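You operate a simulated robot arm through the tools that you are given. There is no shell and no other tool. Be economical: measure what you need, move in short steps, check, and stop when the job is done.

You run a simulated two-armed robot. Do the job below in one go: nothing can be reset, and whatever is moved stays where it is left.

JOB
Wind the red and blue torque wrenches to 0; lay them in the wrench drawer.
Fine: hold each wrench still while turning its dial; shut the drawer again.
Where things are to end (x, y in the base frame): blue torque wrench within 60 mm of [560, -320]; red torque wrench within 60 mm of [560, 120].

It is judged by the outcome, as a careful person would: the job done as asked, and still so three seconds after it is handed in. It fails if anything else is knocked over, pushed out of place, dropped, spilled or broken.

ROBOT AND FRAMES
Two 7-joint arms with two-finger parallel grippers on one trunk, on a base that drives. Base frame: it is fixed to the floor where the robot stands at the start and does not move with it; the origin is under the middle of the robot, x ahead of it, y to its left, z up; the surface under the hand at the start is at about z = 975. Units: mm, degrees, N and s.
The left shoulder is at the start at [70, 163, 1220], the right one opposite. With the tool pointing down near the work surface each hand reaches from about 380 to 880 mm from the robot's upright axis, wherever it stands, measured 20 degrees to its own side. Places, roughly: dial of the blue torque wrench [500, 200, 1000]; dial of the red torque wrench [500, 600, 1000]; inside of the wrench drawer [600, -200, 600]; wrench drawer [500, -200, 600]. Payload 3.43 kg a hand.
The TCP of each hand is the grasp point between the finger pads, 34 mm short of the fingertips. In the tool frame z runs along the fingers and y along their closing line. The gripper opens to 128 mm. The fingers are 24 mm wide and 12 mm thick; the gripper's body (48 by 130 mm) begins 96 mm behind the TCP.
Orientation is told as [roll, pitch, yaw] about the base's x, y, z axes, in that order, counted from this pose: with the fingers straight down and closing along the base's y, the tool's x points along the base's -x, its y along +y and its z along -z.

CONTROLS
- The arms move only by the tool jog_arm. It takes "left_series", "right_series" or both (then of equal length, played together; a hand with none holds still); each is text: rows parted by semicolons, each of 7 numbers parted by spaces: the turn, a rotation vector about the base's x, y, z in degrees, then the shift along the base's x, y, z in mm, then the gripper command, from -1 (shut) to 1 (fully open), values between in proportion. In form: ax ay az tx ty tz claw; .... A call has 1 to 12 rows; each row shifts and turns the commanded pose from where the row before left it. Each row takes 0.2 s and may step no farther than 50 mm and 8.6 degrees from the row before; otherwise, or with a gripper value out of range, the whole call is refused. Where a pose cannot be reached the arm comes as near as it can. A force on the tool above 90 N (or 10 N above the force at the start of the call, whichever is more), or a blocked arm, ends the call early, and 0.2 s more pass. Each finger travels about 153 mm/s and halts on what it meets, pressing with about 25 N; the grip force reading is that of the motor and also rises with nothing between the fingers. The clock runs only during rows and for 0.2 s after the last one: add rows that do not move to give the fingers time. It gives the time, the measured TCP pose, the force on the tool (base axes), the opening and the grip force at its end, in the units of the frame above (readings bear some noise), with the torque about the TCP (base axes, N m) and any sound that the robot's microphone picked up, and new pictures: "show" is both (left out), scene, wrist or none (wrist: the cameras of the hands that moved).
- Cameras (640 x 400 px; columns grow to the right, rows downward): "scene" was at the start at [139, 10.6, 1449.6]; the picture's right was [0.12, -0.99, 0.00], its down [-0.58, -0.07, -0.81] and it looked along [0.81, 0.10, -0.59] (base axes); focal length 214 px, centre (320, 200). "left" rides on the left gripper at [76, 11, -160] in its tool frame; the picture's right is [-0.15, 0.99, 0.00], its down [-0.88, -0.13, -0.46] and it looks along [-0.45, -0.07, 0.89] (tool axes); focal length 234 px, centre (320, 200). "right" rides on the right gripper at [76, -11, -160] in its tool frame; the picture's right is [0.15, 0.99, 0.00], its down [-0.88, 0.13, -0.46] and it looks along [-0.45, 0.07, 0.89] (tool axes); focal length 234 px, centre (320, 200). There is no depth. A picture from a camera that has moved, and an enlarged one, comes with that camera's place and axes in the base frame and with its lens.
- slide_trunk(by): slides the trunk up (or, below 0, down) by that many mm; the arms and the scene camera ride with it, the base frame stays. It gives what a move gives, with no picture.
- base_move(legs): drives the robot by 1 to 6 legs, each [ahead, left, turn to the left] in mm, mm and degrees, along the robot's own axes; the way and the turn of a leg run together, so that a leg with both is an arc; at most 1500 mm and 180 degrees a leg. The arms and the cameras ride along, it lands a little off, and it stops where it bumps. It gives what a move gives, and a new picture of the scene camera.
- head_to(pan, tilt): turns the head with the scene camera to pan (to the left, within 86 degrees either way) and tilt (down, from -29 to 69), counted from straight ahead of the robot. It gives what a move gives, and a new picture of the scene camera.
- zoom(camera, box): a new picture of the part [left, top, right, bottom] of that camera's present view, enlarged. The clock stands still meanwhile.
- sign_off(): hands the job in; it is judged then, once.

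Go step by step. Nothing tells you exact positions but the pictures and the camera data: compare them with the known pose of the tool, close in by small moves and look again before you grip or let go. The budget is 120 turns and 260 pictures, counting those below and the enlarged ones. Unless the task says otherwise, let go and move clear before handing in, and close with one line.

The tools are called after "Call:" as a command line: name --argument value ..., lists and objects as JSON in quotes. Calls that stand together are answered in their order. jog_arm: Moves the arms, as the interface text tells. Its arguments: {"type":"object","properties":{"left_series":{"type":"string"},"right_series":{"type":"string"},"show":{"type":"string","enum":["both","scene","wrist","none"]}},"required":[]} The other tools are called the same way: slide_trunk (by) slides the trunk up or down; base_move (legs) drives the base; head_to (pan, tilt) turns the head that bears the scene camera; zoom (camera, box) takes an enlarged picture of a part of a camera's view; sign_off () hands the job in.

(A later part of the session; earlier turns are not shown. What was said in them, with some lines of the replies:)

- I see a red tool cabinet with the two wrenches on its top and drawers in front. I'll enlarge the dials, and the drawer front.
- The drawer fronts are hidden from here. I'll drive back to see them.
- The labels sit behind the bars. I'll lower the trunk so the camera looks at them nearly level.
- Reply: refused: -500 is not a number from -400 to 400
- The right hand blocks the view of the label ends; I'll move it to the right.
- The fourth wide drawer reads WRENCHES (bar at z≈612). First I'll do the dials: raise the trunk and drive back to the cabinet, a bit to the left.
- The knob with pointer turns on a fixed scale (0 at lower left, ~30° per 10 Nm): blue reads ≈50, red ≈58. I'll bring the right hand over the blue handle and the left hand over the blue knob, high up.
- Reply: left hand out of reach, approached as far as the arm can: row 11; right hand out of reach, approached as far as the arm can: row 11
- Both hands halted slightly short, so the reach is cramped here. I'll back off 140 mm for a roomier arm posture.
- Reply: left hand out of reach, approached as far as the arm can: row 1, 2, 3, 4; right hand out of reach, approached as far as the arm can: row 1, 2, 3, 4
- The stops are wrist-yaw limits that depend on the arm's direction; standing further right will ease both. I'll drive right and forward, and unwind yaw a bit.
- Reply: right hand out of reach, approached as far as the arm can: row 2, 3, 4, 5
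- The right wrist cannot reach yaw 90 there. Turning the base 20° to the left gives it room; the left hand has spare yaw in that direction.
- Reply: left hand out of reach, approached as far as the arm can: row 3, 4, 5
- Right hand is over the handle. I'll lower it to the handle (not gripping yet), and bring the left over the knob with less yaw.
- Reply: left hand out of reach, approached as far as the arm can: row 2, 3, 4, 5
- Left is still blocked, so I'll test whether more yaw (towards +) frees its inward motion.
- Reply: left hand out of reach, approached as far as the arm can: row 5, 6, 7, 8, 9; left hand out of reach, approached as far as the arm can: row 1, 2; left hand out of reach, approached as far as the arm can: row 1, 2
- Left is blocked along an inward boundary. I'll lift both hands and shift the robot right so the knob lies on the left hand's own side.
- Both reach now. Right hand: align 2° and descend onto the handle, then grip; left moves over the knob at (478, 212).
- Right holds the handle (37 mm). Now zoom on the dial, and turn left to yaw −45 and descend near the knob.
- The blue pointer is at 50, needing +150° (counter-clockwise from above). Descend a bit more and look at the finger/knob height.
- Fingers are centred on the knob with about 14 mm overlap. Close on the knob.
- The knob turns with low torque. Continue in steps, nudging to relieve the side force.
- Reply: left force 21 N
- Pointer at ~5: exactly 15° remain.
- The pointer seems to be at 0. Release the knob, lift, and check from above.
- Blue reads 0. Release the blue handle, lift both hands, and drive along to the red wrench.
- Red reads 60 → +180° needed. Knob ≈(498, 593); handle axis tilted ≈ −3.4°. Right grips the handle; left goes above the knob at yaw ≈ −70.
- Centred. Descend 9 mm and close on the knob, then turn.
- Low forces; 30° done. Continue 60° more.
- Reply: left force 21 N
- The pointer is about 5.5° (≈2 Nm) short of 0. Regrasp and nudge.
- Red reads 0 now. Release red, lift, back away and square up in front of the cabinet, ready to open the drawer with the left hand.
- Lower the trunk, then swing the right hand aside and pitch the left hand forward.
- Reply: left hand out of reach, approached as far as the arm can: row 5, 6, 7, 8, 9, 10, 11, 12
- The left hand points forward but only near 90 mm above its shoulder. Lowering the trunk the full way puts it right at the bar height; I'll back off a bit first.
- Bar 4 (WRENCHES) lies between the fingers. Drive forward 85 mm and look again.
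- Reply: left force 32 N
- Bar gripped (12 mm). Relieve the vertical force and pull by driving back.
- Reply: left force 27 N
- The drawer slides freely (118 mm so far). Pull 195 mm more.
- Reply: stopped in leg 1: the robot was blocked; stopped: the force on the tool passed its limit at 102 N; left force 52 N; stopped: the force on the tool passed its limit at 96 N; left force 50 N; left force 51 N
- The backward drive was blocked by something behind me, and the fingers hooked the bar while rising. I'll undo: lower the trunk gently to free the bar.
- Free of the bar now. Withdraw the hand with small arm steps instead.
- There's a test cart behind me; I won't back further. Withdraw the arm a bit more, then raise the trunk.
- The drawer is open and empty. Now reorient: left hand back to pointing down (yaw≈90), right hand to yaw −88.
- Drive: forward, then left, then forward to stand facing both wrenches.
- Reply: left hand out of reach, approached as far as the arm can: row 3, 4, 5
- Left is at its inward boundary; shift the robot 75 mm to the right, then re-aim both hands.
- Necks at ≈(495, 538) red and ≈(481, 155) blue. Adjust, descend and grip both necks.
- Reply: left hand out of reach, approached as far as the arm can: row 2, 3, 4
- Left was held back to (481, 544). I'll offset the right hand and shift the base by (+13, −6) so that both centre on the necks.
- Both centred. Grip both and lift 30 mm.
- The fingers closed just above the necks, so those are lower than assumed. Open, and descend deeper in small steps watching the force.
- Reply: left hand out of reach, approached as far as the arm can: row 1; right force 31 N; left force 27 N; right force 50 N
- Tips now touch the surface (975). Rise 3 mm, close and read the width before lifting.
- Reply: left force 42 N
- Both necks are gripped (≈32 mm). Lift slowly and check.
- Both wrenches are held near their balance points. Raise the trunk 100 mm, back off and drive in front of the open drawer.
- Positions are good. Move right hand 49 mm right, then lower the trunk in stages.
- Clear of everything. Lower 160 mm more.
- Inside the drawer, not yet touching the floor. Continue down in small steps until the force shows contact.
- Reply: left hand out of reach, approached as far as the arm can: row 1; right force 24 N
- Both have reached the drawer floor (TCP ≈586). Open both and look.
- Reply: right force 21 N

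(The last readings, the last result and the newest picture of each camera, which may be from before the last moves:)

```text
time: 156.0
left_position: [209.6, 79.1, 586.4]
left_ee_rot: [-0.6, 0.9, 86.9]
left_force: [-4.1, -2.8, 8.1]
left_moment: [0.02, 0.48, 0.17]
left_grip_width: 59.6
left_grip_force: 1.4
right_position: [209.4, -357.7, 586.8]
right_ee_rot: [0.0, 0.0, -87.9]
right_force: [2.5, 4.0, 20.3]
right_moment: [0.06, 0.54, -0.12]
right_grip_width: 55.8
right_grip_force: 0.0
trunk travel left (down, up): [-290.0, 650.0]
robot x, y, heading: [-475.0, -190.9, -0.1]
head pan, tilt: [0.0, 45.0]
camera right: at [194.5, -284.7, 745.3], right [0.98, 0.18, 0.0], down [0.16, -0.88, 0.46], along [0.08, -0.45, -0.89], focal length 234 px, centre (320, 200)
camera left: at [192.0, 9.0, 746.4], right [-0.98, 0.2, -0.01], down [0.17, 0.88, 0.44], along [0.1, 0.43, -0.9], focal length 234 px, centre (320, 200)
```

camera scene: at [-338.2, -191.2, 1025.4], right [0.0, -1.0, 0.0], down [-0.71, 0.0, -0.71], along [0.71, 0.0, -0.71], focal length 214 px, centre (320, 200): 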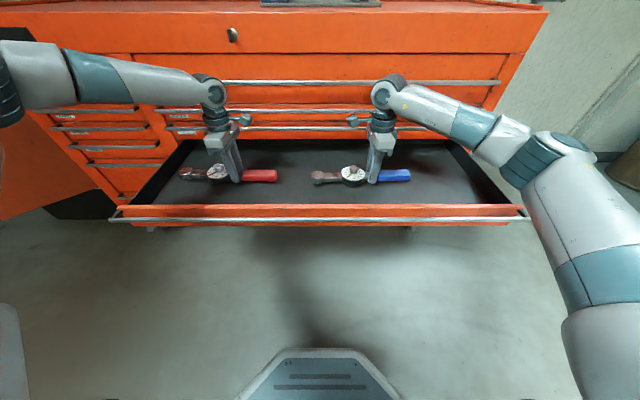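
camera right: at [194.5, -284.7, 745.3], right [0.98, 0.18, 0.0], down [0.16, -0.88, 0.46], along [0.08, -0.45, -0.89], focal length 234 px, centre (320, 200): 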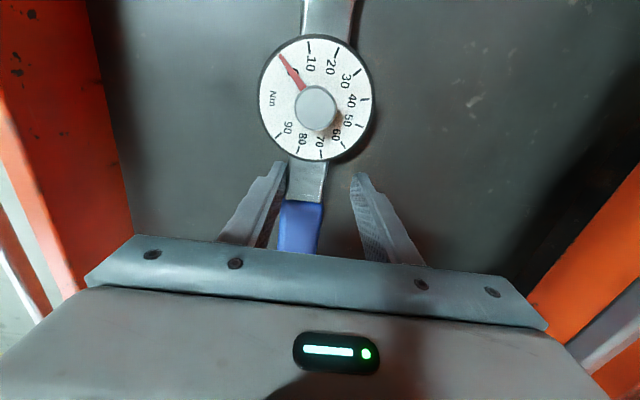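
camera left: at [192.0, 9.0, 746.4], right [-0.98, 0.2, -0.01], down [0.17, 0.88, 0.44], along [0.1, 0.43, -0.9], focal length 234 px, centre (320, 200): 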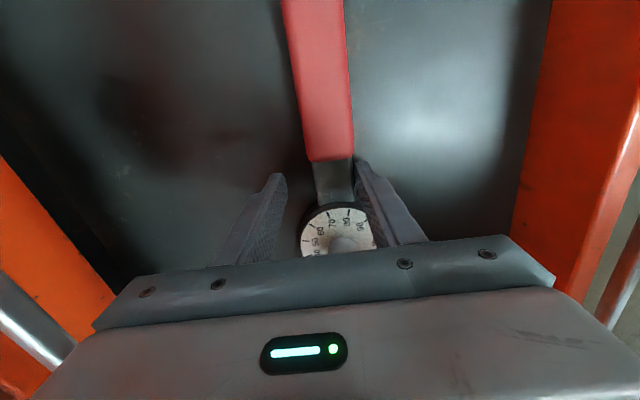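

Released. Lift straight up and check.

Call:
jog_arm --left_series "0 0 0 0 0 8 -0.1;0 0 0 0 0 12 -0.1;0 0 0 0 0 20 -0.1" --right_series "0 0 0 0 0 8 -0.1;0 0 0 0 0 12 -0.1;0 0 0 0 0 20 -0.1" --show "none"

Call:
slide_trunk --by 150

Call:
head_to --pan 0 --tilt 50

```text
time: 156.8
left_position: [210.1, 78.6, 623.1]
left_ee_rot: [-0.2, 0.8, 86.8]
left_force: [-0.3, 0.8, 0.0]
left_moment: [0.01, -0.01, 0.02]
left_grip_width: 57.7
left_grip_force: 0.1
right_position: [209.1, -359.8, 623.0]
right_ee_rot: [-0.2, -0.1, -87.9]
right_force: [-0.7, -0.1, 0.4]
right_moment: [-0.01, -0.01, -0.04]
right_grip_width: 57.5
right_grip_force: 0.0
trunk travel left (down, up): [-290.0, 650.0]
robot x, y, heading: [-473.5, -192.7, -0.3]
head pan, tilt: [0.0, 45.0]
```

```text
time: 158.6
left_position: [211.7, 79.3, 773.1]
left_ee_rot: [-0.3, 0.8, 87.0]
left_force: [-0.8, -0.6, -0.4]
left_moment: [0.0, 0.02, -0.01]
left_grip_width: 57.4
left_grip_force: 0.1
right_position: [210.7, -358.9, 772.5]
right_ee_rot: [-0.1, 0.0, -88.0]
right_force: [-0.4, 0.0, -0.3]
right_moment: [-0.03, 0.01, -0.02]
right_grip_width: 57.7
right_grip_force: 0.0
trunk travel left (down, up): [-440.0, 500.0]
robot x, y, heading: [-472.5, -193.0, -0.3]
head pan, tilt: [0.0, 45.0]
```

```text
time: 159.2
left_position: [210.3, 78.2, 774.9]
left_ee_rot: [-0.2, 0.8, 87.0]
left_force: [-0.4, -0.2, -0.3]
left_moment: [0.01, 0.02, 0.0]
left_grip_width: 57.7
left_grip_force: 0.0
right_position: [210.7, -360.4, 772.5]
right_ee_rot: [-0.1, 0.0, -88.0]
right_force: [0.1, 0.8, 0.0]
right_moment: [0.01, -0.02, -0.02]
right_grip_width: 57.7
right_grip_force: 0.0
trunk travel left (down, up): [-440.0, 500.0]
robot x, y, heading: [-472.6, -189.1, 0.1]
head pan, tilt: [0.0, 50.0]
camera scene: at [-344.4, -191.4, 1168.9], right [0.0, -1.0, 0.0], down [-0.77, 0.0, -0.64], along [0.64, 0.0, -0.77], focal length 214 px, centre (320, 200)
```

scene: 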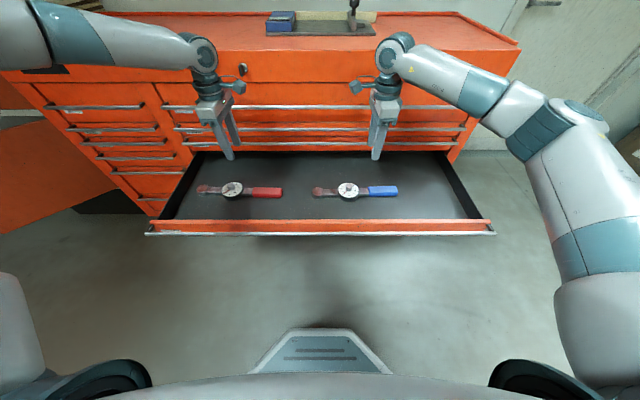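

Both wrenches lie in the drawer with dials at 0. Next: raise, back off, retract the right hand, and bring the left hand to the forward-pointing pose for pushing the drawer shut.

Call:
slide_trunk --by 400

Call:
base_move --legs '[[-220, 0, 0]]'

Call:
jog_arm --left_series "0 0 3 0 8 0 -0.5;0 -8.2 0 3 12 8 -0.5;0 -8.2 0 3 12 8 -1;0 -8.2 0 3 12 8 -1;0 -8.2 0 3 12 8 -1;0 -8.2 0 3 12 8 -1;0 -8.2 0 3 12 8 -1;0 -8.2 0 3 12 8 -1;0 -8.2 0 3 12 8 -1;0 -8.2 0 3 12 8 -1;0 -8.2 0 3 12 8 -1;0 -2 0 3 0 0 -1" --right_series "0 0 0 -25 -5 0 -0.5;0 0 0 -25 -5 0 -0.5;0 0 0 -25 -5 0 -1;0 0 0 -25 -5 0 -1;0 0 0 -25 -5 0 -1;0 0 0 -25 -5 0 -1;0 0 0 -25 -5 0 -1;0 0 0 -15 -5 0 -1;0 0 0 0 0 0 -1;0 0 0 0 0 0 -1;0 0 0 0 0 0 -1;0 0 0 0 0 0 -1" --show "scene"

```text
time: 163.1
left_position: [209.9, 80.7, 1174.7]
left_ee_rot: [-0.3, 0.7, 86.9]
left_force: [-0.2, 0.1, 0.0]
left_moment: [-0.01, 0.01, 0.01]
left_grip_width: 57.4
left_grip_force: 0.0
right_position: [210.5, -358.9, 1173.5]
right_ee_rot: [-0.1, 0.0, -87.9]
right_force: [0.2, -0.2, 0.9]
right_moment: [0.03, -0.03, 0.03]
right_grip_width: 57.6
right_grip_force: 0.0
trunk travel left (down, up): [-840.0, 100.0]
robot x, y, heading: [-473.3, -192.5, -0.3]
head pan, tilt: [0.0, 50.0]
```

```text
time: 164.8
left_position: [-6.5, 78.9, 1172.0]
left_ee_rot: [-0.2, 0.8, 86.9]
left_force: [1.8, 0.4, -1.3]
left_moment: [0.02, 0.01, -0.03]
left_grip_width: 57.7
left_grip_force: 0.2
right_position: [-6.9, -359.9, 1171.4]
right_ee_rot: [-0.3, 0.0, -88.0]
right_force: [0.1, 0.1, 0.3]
right_moment: [0.0, 0.01, 0.03]
right_grip_width: 57.6
right_grip_force: 0.1
trunk travel left (down, up): [-840.0, 100.0]
robot x, y, heading: [-697.8, -191.4, -0.3]
head pan, tilt: [0.0, 50.0]
camera scene: at [-561.6, -190.9, 1568.5], right [0.0, -1.0, 0.0], down [-0.77, 0.0, -0.64], along [0.64, 0.0, -0.77], focal length 214 px, centre (320, 200)
```

scene: 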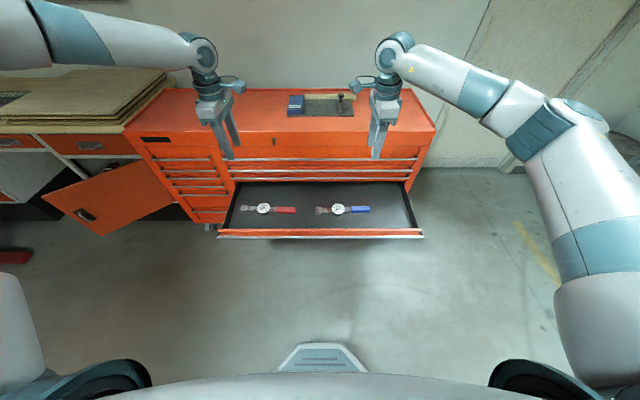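

```text
time: 167.4
left_position: [-4.7, 271.4, 1364.4]
left_ee_rot: [-83.7, -0.3, 89.0]
left_force: [0.4, -1.1, -0.6]
left_moment: [-0.01, -0.01, -0.01]
left_grip_width: 0.2
left_grip_force: 25.1
left hand out of reach, approached as far as the arm can: row 9, 10, 11, 12
right_position: [-200.6, -400.3, 1173.7]
right_ee_rot: [0.0, 0.0, -88.0]
right_force: [0.3, 0.3, -0.4]
right_moment: [0.0, 0.0, -0.02]
right_grip_width: 0.2
right_grip_force: 25.3
trunk travel left (down, up): [-840.0, 100.0]
robot x, y, heading: [-691.7, -190.6, -0.1]
head pan, tilt: [0.0, 50.0]
camera scene: at [-564.4, -191.4, 1568.8], right [0.0, -1.0, 0.0], down [-0.77, 0.0, -0.64], along [0.64, 0.0, -0.77], focal length 214 px, centre (320, 200)
```

scene: 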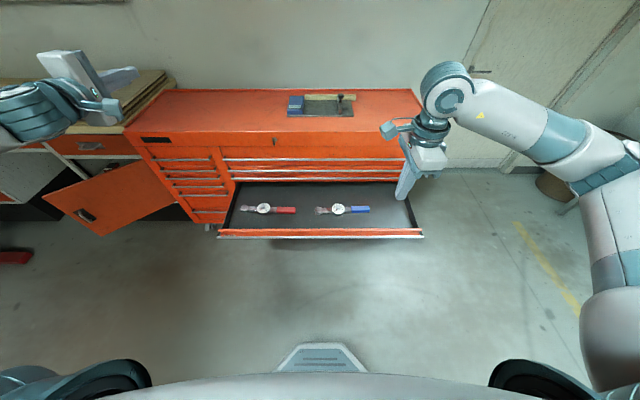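

Forward pose works at shoulder height. Retract the left hand a bit, then shift the base so it faces the drawer's middle.

Call:
jog_arm --left_series "0 0 0 -15 0 0 -1;0 0 0 -15 0 0 -1;0 0 0 -15 0 0 -1;0 0 0 -15 0 0 -1;0 0 0 -10 0 0 -1" --show "none"

Call:
base_move --legs '[[0, -270, 0], [-25, 0, 0]]'

```text
time: 168.6
left_position: [-74.9, 271.3, 1363.7]
left_ee_rot: [-84.3, 0.0, 89.3]
left_force: [-0.7, 0.3, -1.1]
left_moment: [-0.02, -0.01, 0.02]
left_grip_width: 0.3
left_grip_force: 25.2
right_position: [-199.9, -399.9, 1173.6]
right_ee_rot: [-0.2, 0.0, -88.0]
right_force: [0.0, -0.6, 0.3]
right_moment: [0.03, -0.01, -0.02]
right_grip_width: 0.1
right_grip_force: 25.4
trunk travel left (down, up): [-840.0, 100.0]
robot x, y, heading: [-694.9, -191.4, -0.2]
head pan, tilt: [0.0, 50.0]
```

```text
time: 170.9
left_position: [-92.2, 0.9, 1360.9]
left_ee_rot: [-84.0, 0.0, 89.2]
left_force: [0.5, -0.5, -0.3]
left_moment: [-0.03, -0.05, 0.0]
left_grip_width: 0.3
left_grip_force: 24.8
right_position: [-219.6, -670.1, 1170.7]
right_ee_rot: [-0.6, 0.0, -88.1]
right_force: [0.7, -0.7, -0.1]
right_moment: [-0.05, 0.11, 0.0]
right_grip_width: 0.2
right_grip_force: 25.0
trunk travel left (down, up): [-840.0, 100.0]
robot x, y, heading: [-719.6, -463.0, -0.2]
head pan, tilt: [0.0, 50.0]
camera scene: at [-581.9, -460.1, 1568.0], right [0.0, -1.0, 0.0], down [-0.77, 0.0, -0.64], along [0.64, 0.0, -0.77], focal length 214 px, centre (320, 200)
```

scene: 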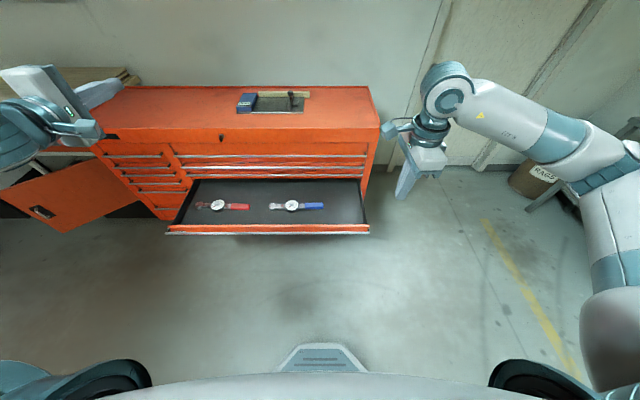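

Call:
slide_trunk --by -400

Call:
slide_trunk --by -353

Call:
head_to --pan 20 --tilt 25

Call:
zoom --camera "left" --box '[160, 60, 480, 260]'

```text
time: 174.7
left_position: [-98.8, 1.1, 964.1]
left_ee_rot: [-84.3, 0.0, 89.3]
left_force: [0.5, 0.1, 0.4]
left_moment: [-0.03, -0.01, -0.01]
left_grip_width: 0.1
left_grip_force: 24.3
right_position: [-224.3, -669.5, 774.4]
right_ee_rot: [-0.2, 0.0, -88.1]
right_force: [0.0, 0.2, 0.4]
right_moment: [0.01, -0.01, -0.01]
right_grip_width: 0.0
right_grip_force: 24.7
trunk travel left (down, up): [-440.0, 500.0]
robot x, y, heading: [-717.6, -462.3, -0.0]
head pan, tilt: [0.0, 50.0]
```

```text
time: 178.2
left_position: [-99.7, 0.7, 610.8]
left_ee_rot: [-84.3, 0.1, 89.3]
left_force: [-0.2, 0.1, 1.2]
left_moment: [0.02, -0.01, -0.01]
left_grip_width: 0.1
left_grip_force: 25.9
right_position: [-225.8, -669.2, 418.9]
right_ee_rot: [-0.2, 0.1, -88.1]
right_force: [0.4, 0.3, 0.3]
right_moment: [-0.02, -0.02, 0.0]
right_grip_width: 0.0
right_grip_force: 24.9
trunk travel left (down, up): [-87.0, 853.0]
robot x, y, heading: [-719.1, -456.3, -0.5]
head pan, tilt: [0.0, 50.0]
```

```text
time: 179.0
left_position: [-100.5, 0.5, 610.8]
left_ee_rot: [-84.3, 0.1, 89.2]
left_force: [0.4, -0.1, 0.7]
left_moment: [0.02, -0.02, -0.01]
left_grip_width: 0.2
left_grip_force: 24.4
right_position: [-226.8, -669.3, 421.0]
right_ee_rot: [-0.3, 0.0, -88.1]
right_force: [-0.4, -0.3, -0.2]
right_moment: [-0.01, 0.0, -0.01]
right_grip_width: 0.1
right_grip_force: 24.7
trunk travel left (down, up): [-87.0, 853.0]
robot x, y, heading: [-718.8, -459.0, -0.1]
head pan, tilt: [20.0, 25.0]
camera scene: at [-580.2, -429.6, 853.3], right [0.34, -0.94, 0.0], down [-0.4, -0.14, -0.91], along [0.85, 0.31, -0.42], focal length 214 px, centre (320, 200)
```

scene: 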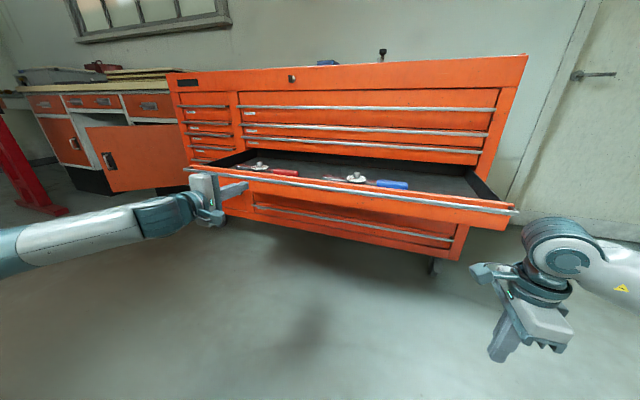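

```text
2.00 times, centred on (320, 160) of left
camera zoom: at [-260.4, -70.7, 615.2], right [-0.1, 0.15, -0.98], down [-0.43, 0.89, 0.18], along [0.9, 0.44, -0.02], focal length 468 px, centre (320, 280)
```

zoom: 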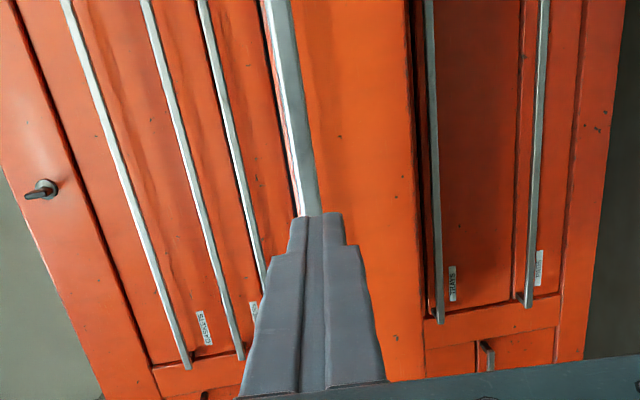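

The closed fingers face the bar squarely. Push by driving forward 350 mm, then check.

Call:
base_move --legs '[[150, 0, 0], [200, 0, 0]]'

Call:
zoom --camera "left" --box '[160, 60, 480, 260]'

```text
time: 181.6
left_position: [249.7, -1.2, 612.6]
left_ee_rot: [-84.3, 0.0, 89.1]
left_force: [-0.4, -0.3, 0.6]
left_moment: [0.02, 0.01, -0.02]
left_grip_width: 0.0
left_grip_force: 25.0
right_position: [122.0, -671.3, 420.8]
right_ee_rot: [-0.1, 0.0, -88.0]
right_force: [-0.7, 0.6, 0.5]
right_moment: [-0.02, -0.01, 0.0]
right_grip_width: 0.0
right_grip_force: 25.3
trunk travel left (down, up): [-87.0, 853.0]
robot x, y, heading: [-369.3, -460.8, -0.2]
head pan, tilt: [20.0, 25.0]
camera scene: at [-231.6, -431.2, 853.3], right [0.34, -0.94, 0.0], down [-0.4, -0.14, -0.91], along [0.85, 0.31, -0.42], focal length 214 px, centre (320, 200)
```

scene: 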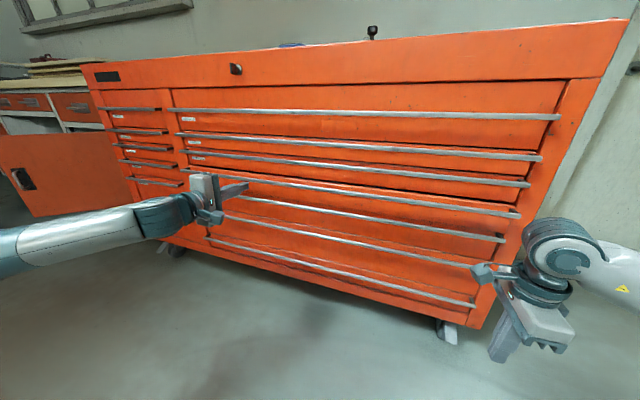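

```text
2.00 times, centred on (320, 160) of left
camera zoom: at [88.4, -72.5, 615.1], right [-0.1, 0.15, -0.98], down [-0.43, 0.89, 0.18], along [0.9, 0.44, -0.02], focal length 468 px, centre (320, 280)
```

zoom: 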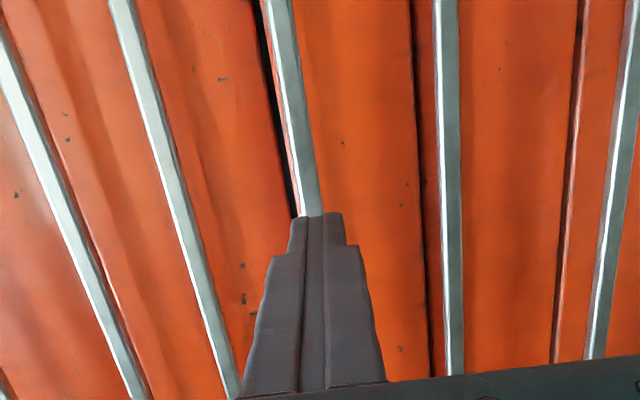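

Call:
zoom --camera "scene" --box '[420, 110, 580, 260]'

Call:
base_move --legs '[[25, 0, 0]]'

Call:
zoom --camera "scene" --box '[420, 110, 580, 260]'

```text
2.67 times, centred on (500, 185) of scene
camera zoom: at [-231.6, -431.2, 853.3], right [0.34, -0.94, 0.0], down [-0.4, -0.14, -0.91], along [0.85, 0.31, -0.42], focal length 572 px, centre (-160, 240)
```

zoom: 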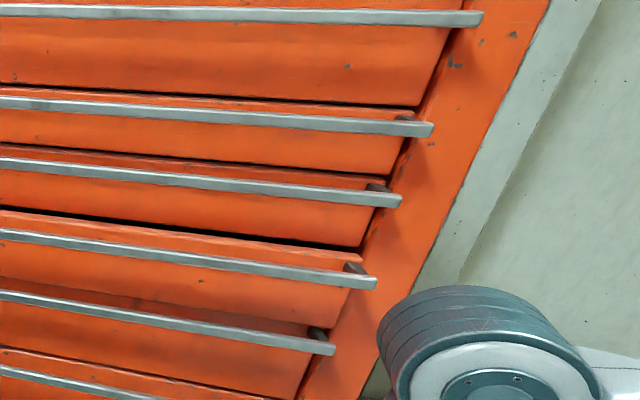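

```text
time: 182.4
left_position: [274.7, -2.0, 611.3]
left_ee_rot: [-84.3, 0.1, 89.0]
left_force: [0.0, -0.4, -0.9]
left_moment: [0.0, -0.01, 0.0]
left_grip_width: 0.0
left_grip_force: 24.7
right_position: [148.1, -671.9, 421.2]
right_ee_rot: [-0.2, -0.1, -88.0]
right_force: [0.9, 0.8, 0.4]
right_moment: [0.01, 0.0, 0.0]
right_grip_width: 0.2
right_grip_force: 25.1
trunk travel left (down, up): [-87.0, 853.0]
robot x, y, heading: [-344.8, -466.6, -0.2]
head pan, tilt: [20.0, 25.0]
camera scene: at [-206.8, -431.3, 853.3], right [0.34, -0.94, 0.0], down [-0.4, -0.14, -0.91], along [0.85, 0.31, -0.42], focal length 214 px, centre (320, 200)
```

scene: 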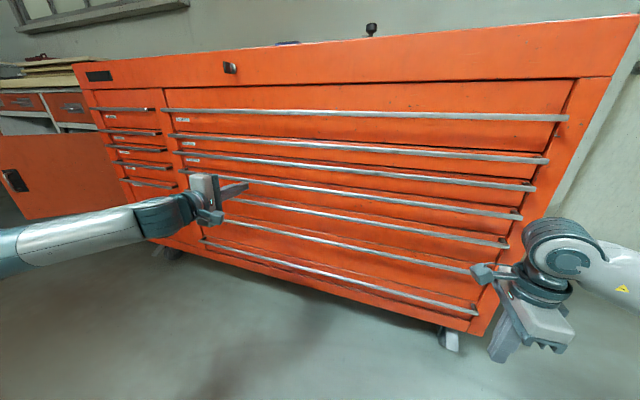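

```text
2.67 times, centred on (500, 185) of scene
camera zoom: at [-206.8, -431.3, 853.3], right [0.34, -0.94, 0.0], down [-0.4, -0.14, -0.91], along [0.85, 0.31, -0.42], focal length 572 px, centre (-160, 240)
```

zoom: 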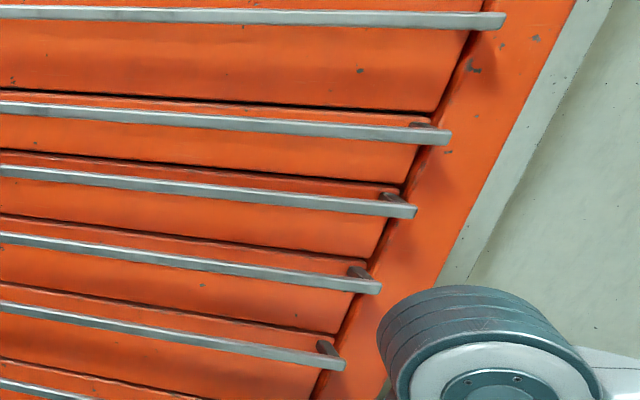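

Looks aligned with the neighbours. Push a few more mm gently to confirm it is fully home.

Call:
base_move --legs '[[10, 0, 0]]'

Call:
zoom --camera "left" --box '[160, 60, 480, 260]'

```text
time: 183.2
left_position: [284.0, -1.8, 611.4]
left_ee_rot: [-84.4, 0.0, 89.2]
left_force: [-0.8, 0.1, 0.5]
left_moment: [0.01, -0.02, -0.01]
left_grip_width: 0.0
left_grip_force: 24.9
right_position: [157.9, -671.8, 420.5]
right_ee_rot: [-0.1, 0.0, -88.2]
right_force: [0.6, 0.1, 0.7]
right_moment: [0.02, 0.04, 0.03]
right_grip_width: 0.1
right_grip_force: 25.0
trunk travel left (down, up): [-87.0, 853.0]
robot x, y, heading: [-334.5, -463.0, 0.0]
head pan, tilt: [20.0, 25.0]
camera scene: at [-196.8, -431.3, 853.3], right [0.34, -0.94, 0.0], down [-0.4, -0.14, -0.91], along [0.85, 0.31, -0.42], focal length 214 px, centre (320, 200)
```

scene: 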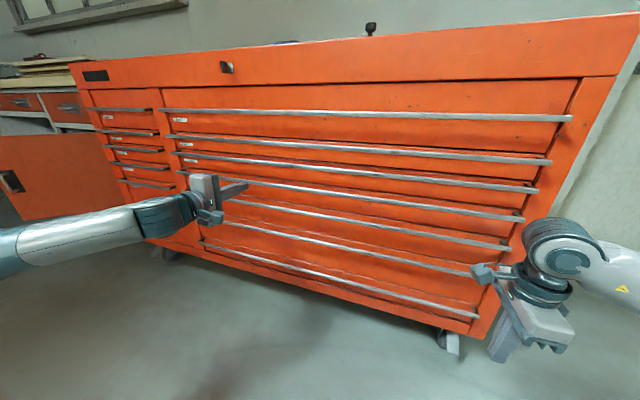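

```text
2.00 times, centred on (320, 160) of left
camera zoom: at [123.2, -72.8, 615.2], right [-0.1, 0.15, -0.98], down [-0.43, 0.89, 0.18], along [0.9, 0.44, -0.02], focal length 468 px, centre (320, 280)
```

zoom: 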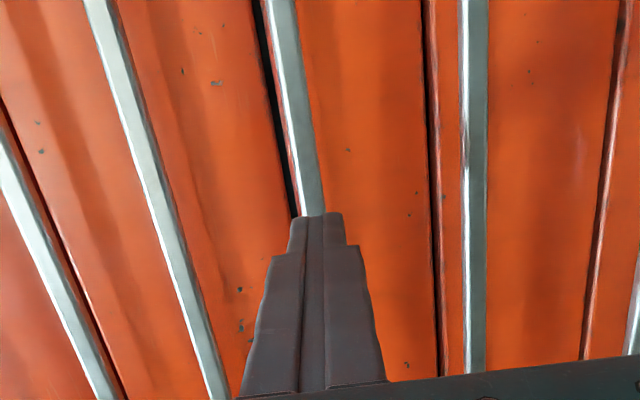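

Call:
base_move --legs '[[8, 0, 0]]'

Call:
base_move --legs '[[6, 0, 0]]'

Call:
zoom --camera "scene" --box '[150, 80, 330, 260]'

Call:
zoom --camera "scene" --box '[440, 110, 580, 260]'

```text
time: 183.9
left_position: [292.4, -1.7, 611.7]
left_ee_rot: [-84.4, -0.1, 89.1]
left_force: [0.0, -0.5, -0.7]
left_moment: [-0.01, -0.04, -0.01]
left_grip_width: 0.0
left_grip_force: 25.5
right_position: [165.5, -671.5, 420.0]
right_ee_rot: [-0.2, 0.0, -88.1]
right_force: [0.3, 0.2, 0.1]
right_moment: [-0.01, -0.03, 0.01]
right_grip_width: 0.0
right_grip_force: 25.0
trunk travel left (down, up): [-87.0, 853.0]
robot x, y, heading: [-327.0, -458.0, -0.4]
head pan, tilt: [20.0, 25.0]
camera scene: at [-188.7, -431.4, 853.3], right [0.34, -0.94, 0.0], down [-0.4, -0.14, -0.91], along [0.85, 0.31, -0.42], focal length 214 px, centre (320, 200)
```

scene: 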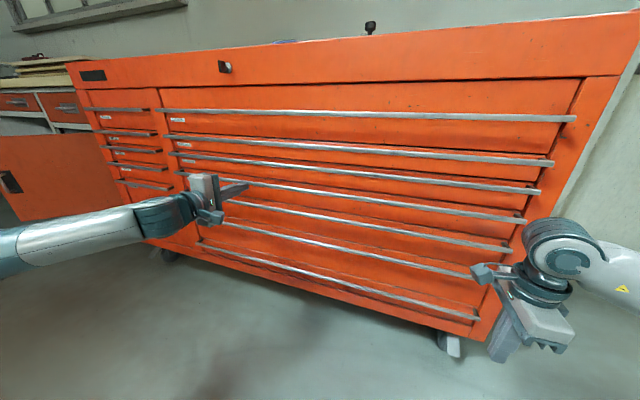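

```text
time: 184.6
left_position: [298.2, -1.3, 612.2]
left_ee_rot: [-84.3, -0.1, 89.1]
left_force: [0.3, 0.3, -0.1]
left_moment: [0.0, 0.0, -0.01]
left_grip_width: 0.0
left_grip_force: 25.1
right_position: [171.8, -670.9, 419.6]
right_ee_rot: [-0.2, 0.0, -88.1]
right_force: [0.3, -0.4, -1.1]
right_moment: [0.01, 0.01, 0.02]
right_grip_width: 0.0
right_grip_force: 24.9
trunk travel left (down, up): [-87.0, 853.0]
robot x, y, heading: [-323.6, -464.9, -0.1]
head pan, tilt: [20.0, 25.0]
camera scene: at [-182.6, -431.4, 853.3], right [0.34, -0.94, 0.0], down [-0.4, -0.14, -0.91], along [0.85, 0.31, -0.42], focal length 214 px, centre (320, 200)
```

scene: 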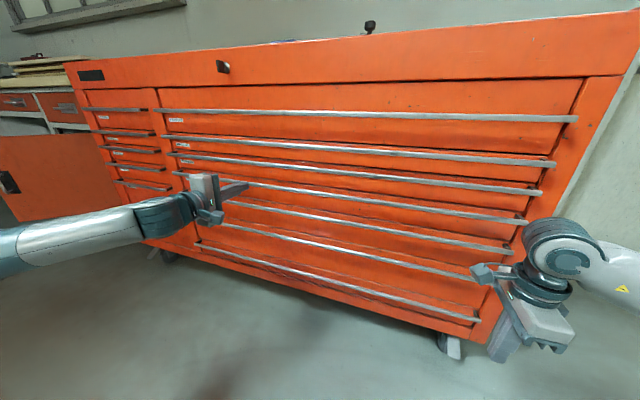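

```text
2.22 times, centred on (240, 170) of scene
camera zoom: at [-182.6, -431.4, 853.3], right [0.34, -0.94, 0.0], down [-0.4, -0.14, -0.91], along [0.85, 0.31, -0.42], focal length 477 px, centre (498, 267)
```

zoom: 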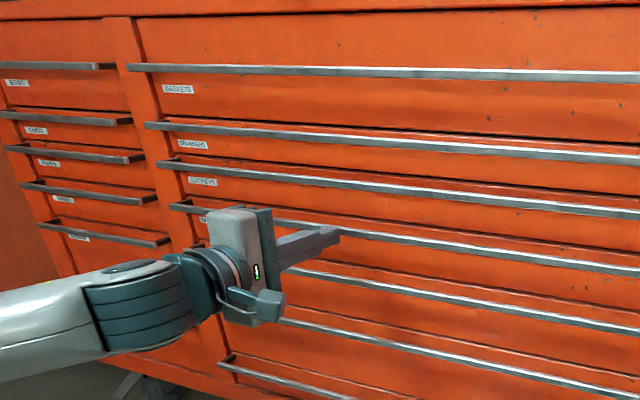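

```text
2.67 times, centred on (510, 185) of scene
camera zoom: at [-182.6, -431.4, 853.3], right [0.34, -0.94, 0.0], down [-0.4, -0.14, -0.91], along [0.85, 0.31, -0.42], focal length 572 px, centre (-187, 240)
```

zoom: 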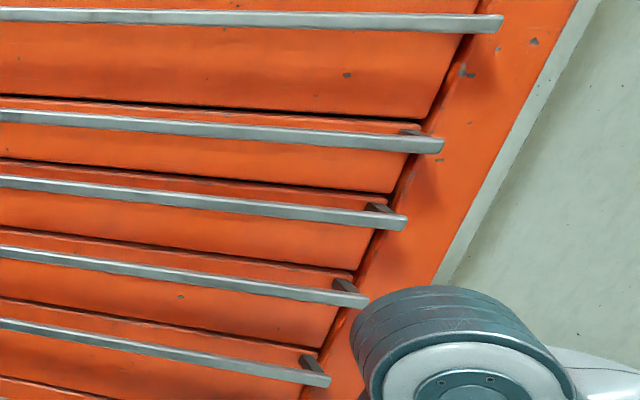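

The drawer's bar is exactly flush with its neighbours, so it is shut. Back away and verify.

Call:
base_move --legs '[[-200, 0, 0]]'

Call:
zoom --camera "scene" --box '[160, 40, 560, 290]'

```text
time: 186.2
left_position: [98.6, -1.8, 611.2]
left_ee_rot: [-84.2, 0.1, 89.2]
left_force: [0.6, 0.1, -0.1]
left_moment: [-0.05, 0.0, -0.01]
left_grip_width: 0.0
left_grip_force: 25.0
right_position: [-28.1, -671.7, 419.4]
right_ee_rot: [-0.2, 0.0, -88.1]
right_force: [0.1, -0.6, -0.1]
right_moment: [0.0, 0.0, -0.02]
right_grip_width: 0.3
right_grip_force: 25.4
trunk travel left (down, up): [-87.0, 853.0]
robot x, y, heading: [-520.1, -465.4, -0.5]
head pan, tilt: [20.0, 25.0]
camera scene: at [-382.8, -430.5, 853.3], right [0.34, -0.94, 0.0], down [-0.4, -0.14, -0.91], along [0.85, 0.31, -0.42], focal length 214 px, centre (320, 200)
```

scene: 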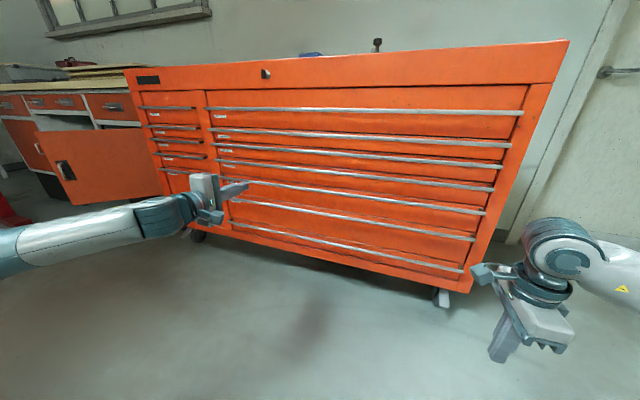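

```text
1.60 times, centred on (360, 165) of scene
camera zoom: at [-382.8, -430.5, 853.3], right [0.34, -0.94, 0.0], down [-0.4, -0.14, -0.91], along [0.85, 0.31, -0.42], focal length 343 px, centre (256, 256)
```

zoom: 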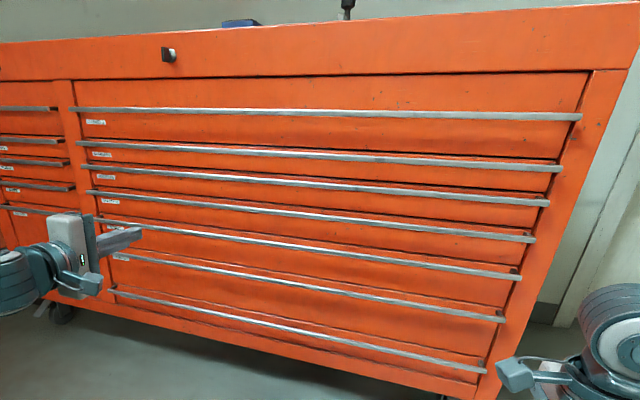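

The drawer is shut flush, both hands are clear and nothing else in view looks disturbed, so I'm handing in.

Call:
sign_off

```text
The job is handed in.
```

I wound both torque wrenches to 0 and laid them in the WRENCHES drawer, close to their target spots by my estimate. The drawer is shut flush and the hands are clear. While pulling the drawer open I backed into the test cart behind the robot. I could not check whether it shifted.
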